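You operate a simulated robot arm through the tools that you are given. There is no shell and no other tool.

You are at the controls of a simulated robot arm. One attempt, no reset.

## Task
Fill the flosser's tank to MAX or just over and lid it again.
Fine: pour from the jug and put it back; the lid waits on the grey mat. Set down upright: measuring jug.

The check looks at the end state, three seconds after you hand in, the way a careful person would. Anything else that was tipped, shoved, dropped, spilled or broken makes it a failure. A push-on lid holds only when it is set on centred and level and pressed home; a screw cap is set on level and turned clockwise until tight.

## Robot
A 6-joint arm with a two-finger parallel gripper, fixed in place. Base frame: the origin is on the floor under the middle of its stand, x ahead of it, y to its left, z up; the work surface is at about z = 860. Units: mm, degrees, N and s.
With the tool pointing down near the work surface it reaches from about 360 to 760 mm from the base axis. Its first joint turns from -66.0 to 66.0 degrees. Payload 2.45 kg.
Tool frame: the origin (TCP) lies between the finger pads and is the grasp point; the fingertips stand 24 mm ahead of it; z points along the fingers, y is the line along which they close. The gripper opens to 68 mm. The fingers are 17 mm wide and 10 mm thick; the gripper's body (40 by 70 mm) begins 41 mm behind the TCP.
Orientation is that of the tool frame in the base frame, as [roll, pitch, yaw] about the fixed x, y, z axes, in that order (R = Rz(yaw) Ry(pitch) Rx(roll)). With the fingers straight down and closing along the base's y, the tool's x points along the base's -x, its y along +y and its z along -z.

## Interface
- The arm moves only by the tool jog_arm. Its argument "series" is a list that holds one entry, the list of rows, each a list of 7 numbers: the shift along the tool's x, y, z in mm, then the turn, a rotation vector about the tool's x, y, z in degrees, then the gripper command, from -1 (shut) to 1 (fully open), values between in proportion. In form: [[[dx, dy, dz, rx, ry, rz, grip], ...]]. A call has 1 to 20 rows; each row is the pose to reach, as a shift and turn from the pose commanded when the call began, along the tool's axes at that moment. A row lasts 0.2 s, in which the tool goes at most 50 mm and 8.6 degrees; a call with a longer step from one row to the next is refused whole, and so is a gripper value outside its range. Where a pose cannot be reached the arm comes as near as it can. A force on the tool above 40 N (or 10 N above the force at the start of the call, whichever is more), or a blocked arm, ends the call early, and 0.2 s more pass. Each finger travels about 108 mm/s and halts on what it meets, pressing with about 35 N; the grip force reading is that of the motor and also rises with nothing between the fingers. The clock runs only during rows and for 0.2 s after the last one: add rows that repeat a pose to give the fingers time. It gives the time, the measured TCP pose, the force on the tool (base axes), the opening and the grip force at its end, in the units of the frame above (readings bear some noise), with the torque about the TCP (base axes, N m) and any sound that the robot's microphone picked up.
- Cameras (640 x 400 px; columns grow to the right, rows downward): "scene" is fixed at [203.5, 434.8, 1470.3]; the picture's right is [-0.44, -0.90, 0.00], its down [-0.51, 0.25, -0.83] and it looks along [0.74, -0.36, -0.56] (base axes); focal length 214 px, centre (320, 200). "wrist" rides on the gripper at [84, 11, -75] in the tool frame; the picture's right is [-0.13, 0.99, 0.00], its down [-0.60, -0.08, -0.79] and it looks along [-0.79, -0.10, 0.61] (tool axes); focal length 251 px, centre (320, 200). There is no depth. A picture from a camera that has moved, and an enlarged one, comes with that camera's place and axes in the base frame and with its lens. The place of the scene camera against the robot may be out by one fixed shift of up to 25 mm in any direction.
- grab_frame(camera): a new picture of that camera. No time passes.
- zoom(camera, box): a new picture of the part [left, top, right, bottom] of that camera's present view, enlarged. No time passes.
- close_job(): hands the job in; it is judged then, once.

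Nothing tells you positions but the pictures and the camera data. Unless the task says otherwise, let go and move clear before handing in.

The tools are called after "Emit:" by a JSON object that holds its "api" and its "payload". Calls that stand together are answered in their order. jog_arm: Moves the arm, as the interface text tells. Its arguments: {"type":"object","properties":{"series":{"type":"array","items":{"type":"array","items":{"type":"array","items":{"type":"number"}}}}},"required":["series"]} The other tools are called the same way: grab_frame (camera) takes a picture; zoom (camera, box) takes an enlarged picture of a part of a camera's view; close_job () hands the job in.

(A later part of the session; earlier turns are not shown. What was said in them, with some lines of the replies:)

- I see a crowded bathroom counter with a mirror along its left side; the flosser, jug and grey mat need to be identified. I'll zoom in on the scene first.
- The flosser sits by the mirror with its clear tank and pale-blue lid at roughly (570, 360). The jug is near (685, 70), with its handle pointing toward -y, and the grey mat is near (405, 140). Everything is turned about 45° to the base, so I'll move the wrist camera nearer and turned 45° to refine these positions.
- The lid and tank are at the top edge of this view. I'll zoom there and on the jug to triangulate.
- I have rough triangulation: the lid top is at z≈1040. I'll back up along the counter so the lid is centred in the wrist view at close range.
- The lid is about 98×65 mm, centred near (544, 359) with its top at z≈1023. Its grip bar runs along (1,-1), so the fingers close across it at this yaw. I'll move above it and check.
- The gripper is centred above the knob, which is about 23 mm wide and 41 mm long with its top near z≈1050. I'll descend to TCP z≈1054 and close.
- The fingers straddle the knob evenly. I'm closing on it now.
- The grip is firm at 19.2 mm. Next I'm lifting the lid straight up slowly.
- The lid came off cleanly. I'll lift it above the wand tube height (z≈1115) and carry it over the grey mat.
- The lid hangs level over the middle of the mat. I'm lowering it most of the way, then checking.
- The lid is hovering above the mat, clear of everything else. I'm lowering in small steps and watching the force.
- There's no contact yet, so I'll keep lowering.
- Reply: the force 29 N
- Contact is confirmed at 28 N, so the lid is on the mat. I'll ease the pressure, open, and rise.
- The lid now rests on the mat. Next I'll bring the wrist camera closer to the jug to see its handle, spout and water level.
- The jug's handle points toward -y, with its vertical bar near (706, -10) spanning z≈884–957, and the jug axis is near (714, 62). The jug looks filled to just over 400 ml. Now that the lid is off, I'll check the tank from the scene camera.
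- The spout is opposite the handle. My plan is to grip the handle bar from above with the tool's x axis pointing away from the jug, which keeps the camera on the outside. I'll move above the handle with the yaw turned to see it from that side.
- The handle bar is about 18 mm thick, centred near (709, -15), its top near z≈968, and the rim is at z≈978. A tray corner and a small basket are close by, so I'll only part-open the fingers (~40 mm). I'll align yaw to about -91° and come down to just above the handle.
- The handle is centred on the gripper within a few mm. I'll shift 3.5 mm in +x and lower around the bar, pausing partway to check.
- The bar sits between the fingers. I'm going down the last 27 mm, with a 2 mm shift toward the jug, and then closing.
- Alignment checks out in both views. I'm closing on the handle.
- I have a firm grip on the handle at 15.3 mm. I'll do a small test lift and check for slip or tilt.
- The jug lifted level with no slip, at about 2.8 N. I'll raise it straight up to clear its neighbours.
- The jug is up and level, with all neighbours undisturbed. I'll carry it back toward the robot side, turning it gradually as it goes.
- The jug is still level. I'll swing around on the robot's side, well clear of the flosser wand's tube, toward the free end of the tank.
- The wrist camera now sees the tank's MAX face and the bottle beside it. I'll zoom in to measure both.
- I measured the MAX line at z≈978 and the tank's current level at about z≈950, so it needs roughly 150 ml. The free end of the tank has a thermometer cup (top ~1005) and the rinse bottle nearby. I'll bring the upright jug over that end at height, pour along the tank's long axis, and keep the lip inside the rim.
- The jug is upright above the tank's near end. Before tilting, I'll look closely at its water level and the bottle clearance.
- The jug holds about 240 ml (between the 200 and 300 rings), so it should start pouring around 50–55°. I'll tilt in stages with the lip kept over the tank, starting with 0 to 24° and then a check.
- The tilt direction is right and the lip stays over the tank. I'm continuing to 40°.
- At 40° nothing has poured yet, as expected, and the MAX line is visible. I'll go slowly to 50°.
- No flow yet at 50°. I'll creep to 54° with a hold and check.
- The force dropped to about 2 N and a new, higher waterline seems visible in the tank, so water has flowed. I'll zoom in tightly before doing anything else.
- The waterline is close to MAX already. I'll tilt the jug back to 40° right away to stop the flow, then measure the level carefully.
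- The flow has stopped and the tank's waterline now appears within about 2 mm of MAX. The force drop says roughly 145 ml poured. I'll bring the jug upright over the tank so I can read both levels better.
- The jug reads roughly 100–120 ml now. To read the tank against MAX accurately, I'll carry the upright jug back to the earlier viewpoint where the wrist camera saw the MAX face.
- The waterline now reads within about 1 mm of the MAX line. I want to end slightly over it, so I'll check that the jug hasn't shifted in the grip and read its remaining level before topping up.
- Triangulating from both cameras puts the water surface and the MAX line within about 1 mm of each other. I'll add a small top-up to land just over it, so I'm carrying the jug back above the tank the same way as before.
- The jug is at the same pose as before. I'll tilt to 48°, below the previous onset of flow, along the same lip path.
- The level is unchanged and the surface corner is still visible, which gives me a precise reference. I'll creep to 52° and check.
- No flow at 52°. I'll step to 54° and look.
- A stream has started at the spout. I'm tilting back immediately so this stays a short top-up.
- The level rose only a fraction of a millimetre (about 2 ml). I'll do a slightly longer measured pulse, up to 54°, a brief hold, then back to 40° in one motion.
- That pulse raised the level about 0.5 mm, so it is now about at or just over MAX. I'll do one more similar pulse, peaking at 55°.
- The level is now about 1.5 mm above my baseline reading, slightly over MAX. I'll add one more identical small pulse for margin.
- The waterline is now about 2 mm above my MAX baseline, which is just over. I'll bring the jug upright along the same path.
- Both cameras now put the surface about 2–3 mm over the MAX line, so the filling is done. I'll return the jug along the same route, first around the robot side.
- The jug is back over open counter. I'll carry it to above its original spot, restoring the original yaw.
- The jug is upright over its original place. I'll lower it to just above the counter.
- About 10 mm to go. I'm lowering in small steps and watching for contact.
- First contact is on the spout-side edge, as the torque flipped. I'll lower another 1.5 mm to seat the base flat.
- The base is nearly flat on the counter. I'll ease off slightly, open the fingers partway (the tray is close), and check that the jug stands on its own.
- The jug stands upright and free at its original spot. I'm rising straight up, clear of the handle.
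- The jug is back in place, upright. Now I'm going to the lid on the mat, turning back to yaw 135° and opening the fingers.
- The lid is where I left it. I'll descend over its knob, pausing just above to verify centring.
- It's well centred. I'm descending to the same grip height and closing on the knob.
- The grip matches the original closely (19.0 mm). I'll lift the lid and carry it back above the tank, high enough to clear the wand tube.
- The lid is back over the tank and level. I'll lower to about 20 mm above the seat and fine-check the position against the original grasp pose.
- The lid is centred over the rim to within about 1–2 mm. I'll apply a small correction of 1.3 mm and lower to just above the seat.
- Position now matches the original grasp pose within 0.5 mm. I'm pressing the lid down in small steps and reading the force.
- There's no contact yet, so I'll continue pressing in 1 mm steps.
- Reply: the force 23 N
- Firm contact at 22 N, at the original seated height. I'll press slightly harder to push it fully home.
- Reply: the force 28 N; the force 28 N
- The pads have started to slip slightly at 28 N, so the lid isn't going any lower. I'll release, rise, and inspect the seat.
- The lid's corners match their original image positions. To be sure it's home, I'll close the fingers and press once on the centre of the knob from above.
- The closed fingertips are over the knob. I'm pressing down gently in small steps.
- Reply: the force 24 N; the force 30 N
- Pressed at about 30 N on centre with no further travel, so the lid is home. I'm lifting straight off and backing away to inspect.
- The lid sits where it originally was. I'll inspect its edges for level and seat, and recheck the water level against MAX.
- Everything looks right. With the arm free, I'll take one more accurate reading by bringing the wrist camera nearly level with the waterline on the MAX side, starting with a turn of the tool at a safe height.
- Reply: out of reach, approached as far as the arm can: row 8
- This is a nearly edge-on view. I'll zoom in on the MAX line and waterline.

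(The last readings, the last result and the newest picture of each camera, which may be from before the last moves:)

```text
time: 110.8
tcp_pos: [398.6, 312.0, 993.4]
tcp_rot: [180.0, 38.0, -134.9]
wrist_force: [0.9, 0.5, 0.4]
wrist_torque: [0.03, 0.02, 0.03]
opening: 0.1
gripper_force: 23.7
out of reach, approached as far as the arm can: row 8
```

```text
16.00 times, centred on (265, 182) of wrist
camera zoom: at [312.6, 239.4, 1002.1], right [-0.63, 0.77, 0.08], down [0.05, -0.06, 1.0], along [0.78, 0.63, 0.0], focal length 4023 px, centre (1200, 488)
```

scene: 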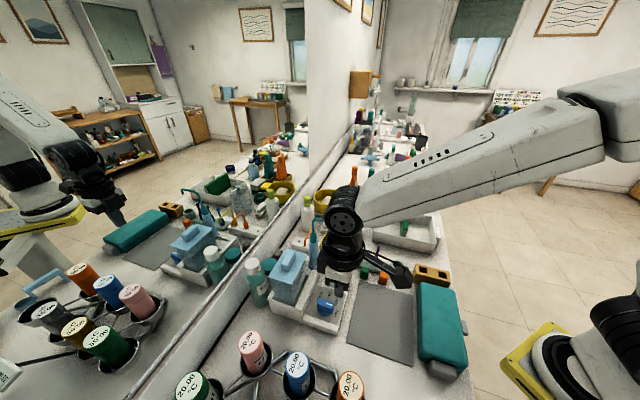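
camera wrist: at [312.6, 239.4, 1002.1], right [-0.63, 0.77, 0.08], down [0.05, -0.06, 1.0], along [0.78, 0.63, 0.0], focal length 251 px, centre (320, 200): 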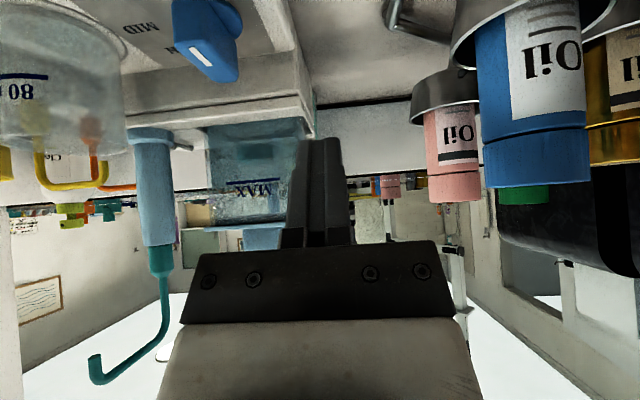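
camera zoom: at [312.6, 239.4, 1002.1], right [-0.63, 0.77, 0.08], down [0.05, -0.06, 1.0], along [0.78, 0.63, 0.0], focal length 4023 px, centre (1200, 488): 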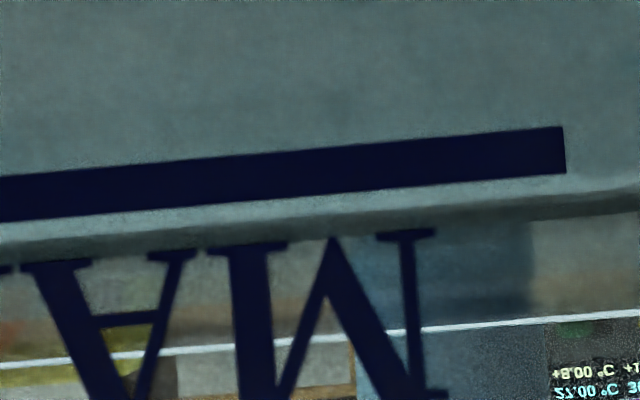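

Emit:
{"api": "zoom", "payload": {"camera": "wrist", "box": [196, 172, 220, 200]}}

Emit:
{"api": "zoom", "payload": {"camera": "wrist", "box": [220, 172, 250, 192]}}

Emit:
{"api": "zoom", "payload": {"camera": "wrist", "box": [180, 160, 300, 210]}}

```text
14.29 times, centred on (208, 186) of wrist
camera zoom: at [312.6, 239.4, 1002.1], right [-0.63, 0.77, 0.08], down [0.05, -0.06, 1.0], along [0.78, 0.63, 0.0], focal length 3592 px, centre (1920, 400)
```

zoom: 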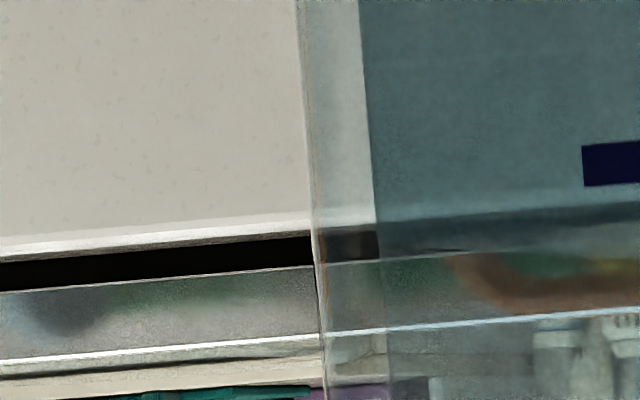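

```text
16.00 times, centred on (235, 182) of wrist
camera zoom: at [312.6, 239.4, 1002.1], right [-0.63, 0.77, 0.08], down [0.05, -0.06, 1.0], along [0.78, 0.63, 0.0], focal length 4023 px, centre (1680, 488)
```

zoom: 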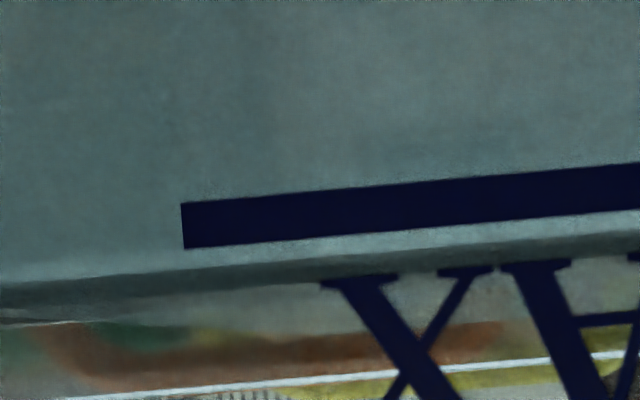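

```text
5.33 times, centred on (240, 185) of wrist
camera zoom: at [312.6, 239.4, 1002.1], right [-0.63, 0.77, 0.08], down [0.05, -0.06, 1.0], along [0.78, 0.63, 0.0], focal length 1341 px, centre (747, 280)
```

zoom: 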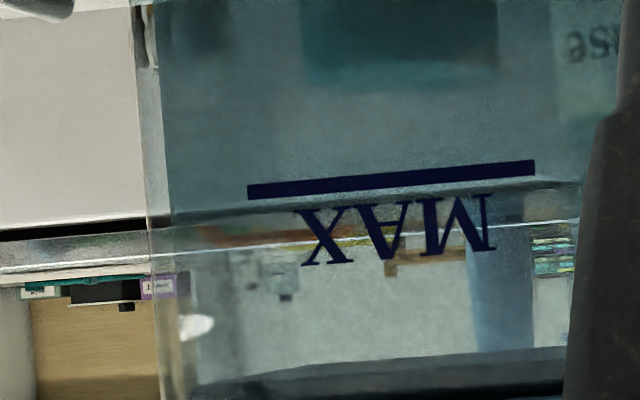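

Edge-on, the waterline sits about 3 mm above the top of the MAX line, so just over, and the lid is level and seated on the rim. I'll now retract the arm up and clear.

Emit:
{"api": "jog_arm", "payload": {"series": [[[-9, 0, -12, 0, 2, 0, -1], [-20, 0, -26, 0, 6, 0, -1], [-32, 0, -41, 0, 10, 0, -1], [-44, 0, -56, 0, 14, 0, -1], [-56, 0, -72, 0, 18, 0, -1], [-68, 0, -87, 0, 22, 0, -1], [-80, 0, -102, 0, 26, 0, -1], [-92, 0, -118, 0, 30, 0, -1], [-104, 0, -133, 0, 34, 0, -1], [-116, 0, -148, 0, 38, 0, -1]]]}}

Emit:
{"api": "grab_frame", "payload": {"camera": "scene"}}

Emit:
{"api": "zoom", "payload": {"camera": "scene", "box": [230, 240, 390, 340]}}

Emit:
{"api": "zoom", "payload": {"camera": "scene", "box": [330, 180, 490, 280]}}

Emit:
{"api": "zoom", "payload": {"camera": "scene", "box": [150, 290, 390, 400]}}

```text
time: 113.0
tcp_pos: [400.6, 312.5, 1183.4]
tcp_rot: [-180.0, -0.1, -134.9]
wrist_force: [0.5, -0.4, 0.2]
wrist_torque: [0.0, 0.02, 0.01]
opening: 0.1
gripper_force: 24.0
out of reach, approached as far as the arm can: row 2
```

```text
taken
```

scene: 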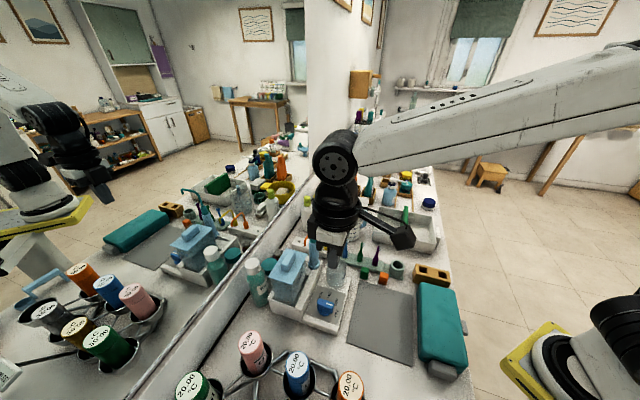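

```text
4.00 times, centred on (310, 290) of scene
camera zoom: at [203.5, 434.8, 1470.3], right [-0.44, -0.9, 0.0], down [-0.51, 0.25, -0.83], along [0.74, -0.36, -0.56], focal length 858 px, centre (360, -160)
```

zoom: 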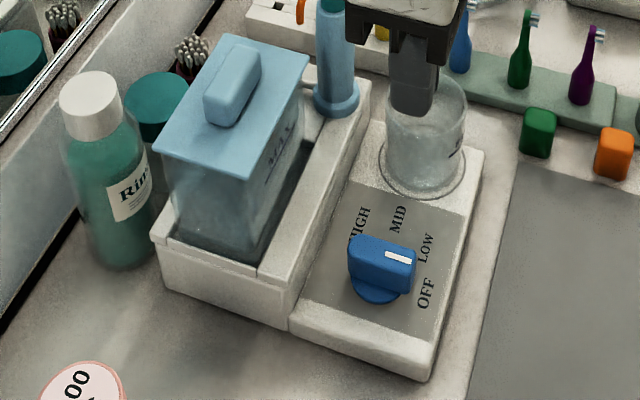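

```text
4.00 times, centred on (410, 230) of scene
camera zoom: at [203.5, 434.8, 1470.3], right [-0.44, -0.9, 0.0], down [-0.51, 0.25, -0.83], along [0.74, -0.36, -0.56], focal length 858 px, centre (-40, 80)
```

zoom: 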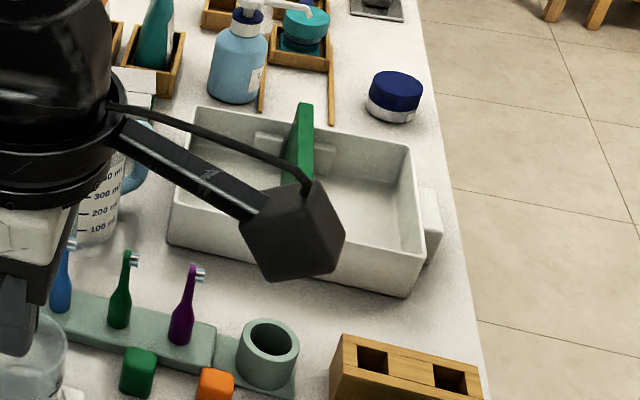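

```text
2.67 times, centred on (270, 345) of scene
camera zoom: at [203.5, 434.8, 1470.3], right [-0.44, -0.9, 0.0], down [-0.51, 0.25, -0.83], along [0.74, -0.36, -0.56], focal length 572 px, centre (453, -187)
```

zoom: 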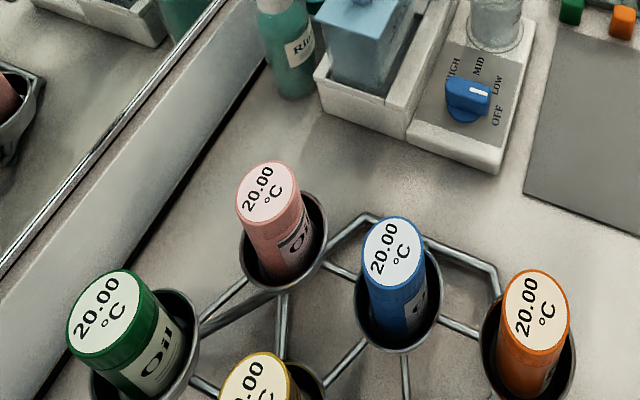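

Everything on the counter looks undisturbed. I'll move the arm up and well clear, then take a last look at the jug.

Emit:
{"api": "jog_arm", "payload": {"series": [[[19, -5, -30, 0, 0, 0, -1], [38, -10, -60, 0, 0, 0, -1], [58, -16, -90, 0, 0, 0, -1], [78, -21, -120, 0, 0, 0, -1], [78, -21, -120, 0, 0, 0, -1]]]}}

Emit:
{"api": "grab_frame", "payload": {"camera": "scene"}}

Emit:
{"api": "zoom", "payload": {"camera": "scene", "box": [230, 180, 390, 280]}}

Emit:
{"api": "grab_frame", "payload": {"camera": "wrist"}}

```text
time: 114.2
tcp_pos: [360.8, 241.2, 1304.3]
tcp_rot: [180.0, 0.0, -134.9]
wrist_force: [0.6, 0.0, 0.7]
wrist_torque: [0.01, 0.01, 0.01]
opening: 0.0
gripper_force: 23.6
```

```text
taken
```

scene: 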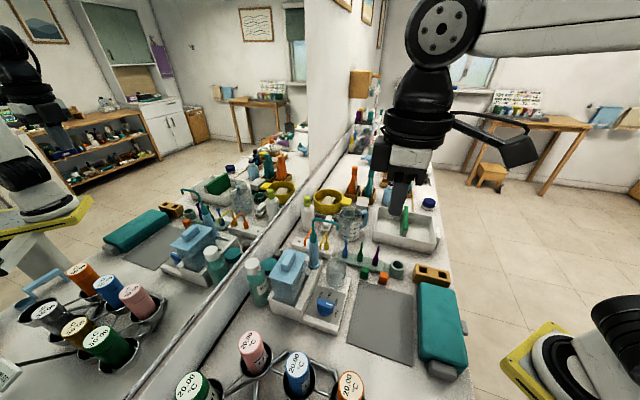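

```text
4.00 times, centred on (310, 230) of scene
camera zoom: at [203.5, 434.8, 1470.3], right [-0.44, -0.9, 0.0], down [-0.51, 0.25, -0.83], along [0.74, -0.36, -0.56], focal length 858 px, centre (360, 80)
```

zoom: 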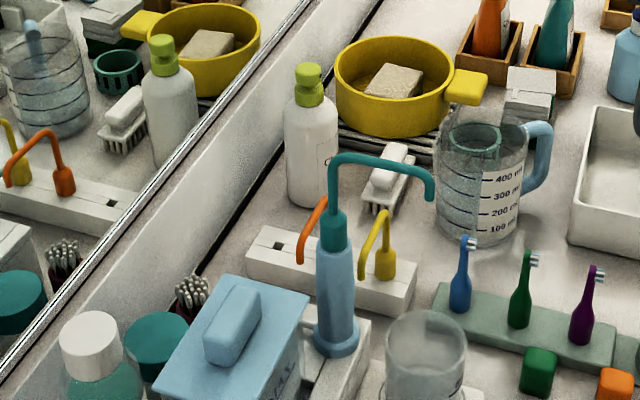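

```text
taken
camera wrist: at [293.4, 189.8, 1378.7], right [-0.61, 0.79, 0.0], down [0.48, 0.37, 0.79], along [0.63, 0.48, -0.61], focal length 251 px, centre (320, 200)
```

wrist: 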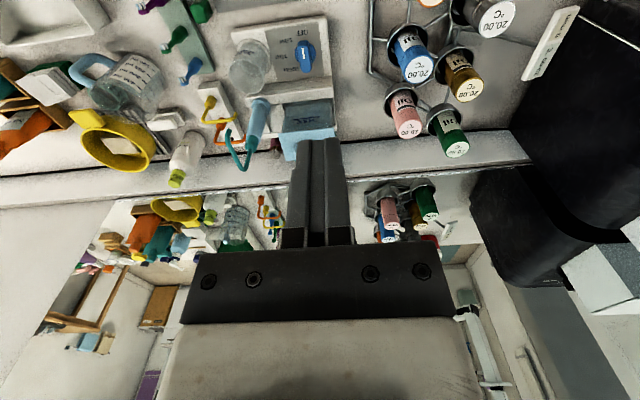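

The tank reads just over MAX, with the lid seated level at its original spot. The jug is upright back in its place, nothing else appears moved or spilled, and the arm is clear, so I'm handing in.

Emit:
{"api": "close_job", "payload": {}}

```text
The job is handed in.
```

The flosser's tank is filled to just over MAX and its lid is back on. I've handed the job in, but no verdict has come back yet.

- **Water level:** a near edge-on look after lidding put the waterline about 3 mm above the top of the MAX line. I poured in one main go, then a few short top-ups to get there.
- **Lid:** it waited on the grey mat during the pour and is back within about 1–2 mm of where it started. It looks level, and I pressed it home at about 30 N on the centre of the knob.
- **Jug:** it stands upright at its original spot.
- **Surroundings:** I saw no spills and nothing else moved in the final pictures. The arm is raised clear of the counter.
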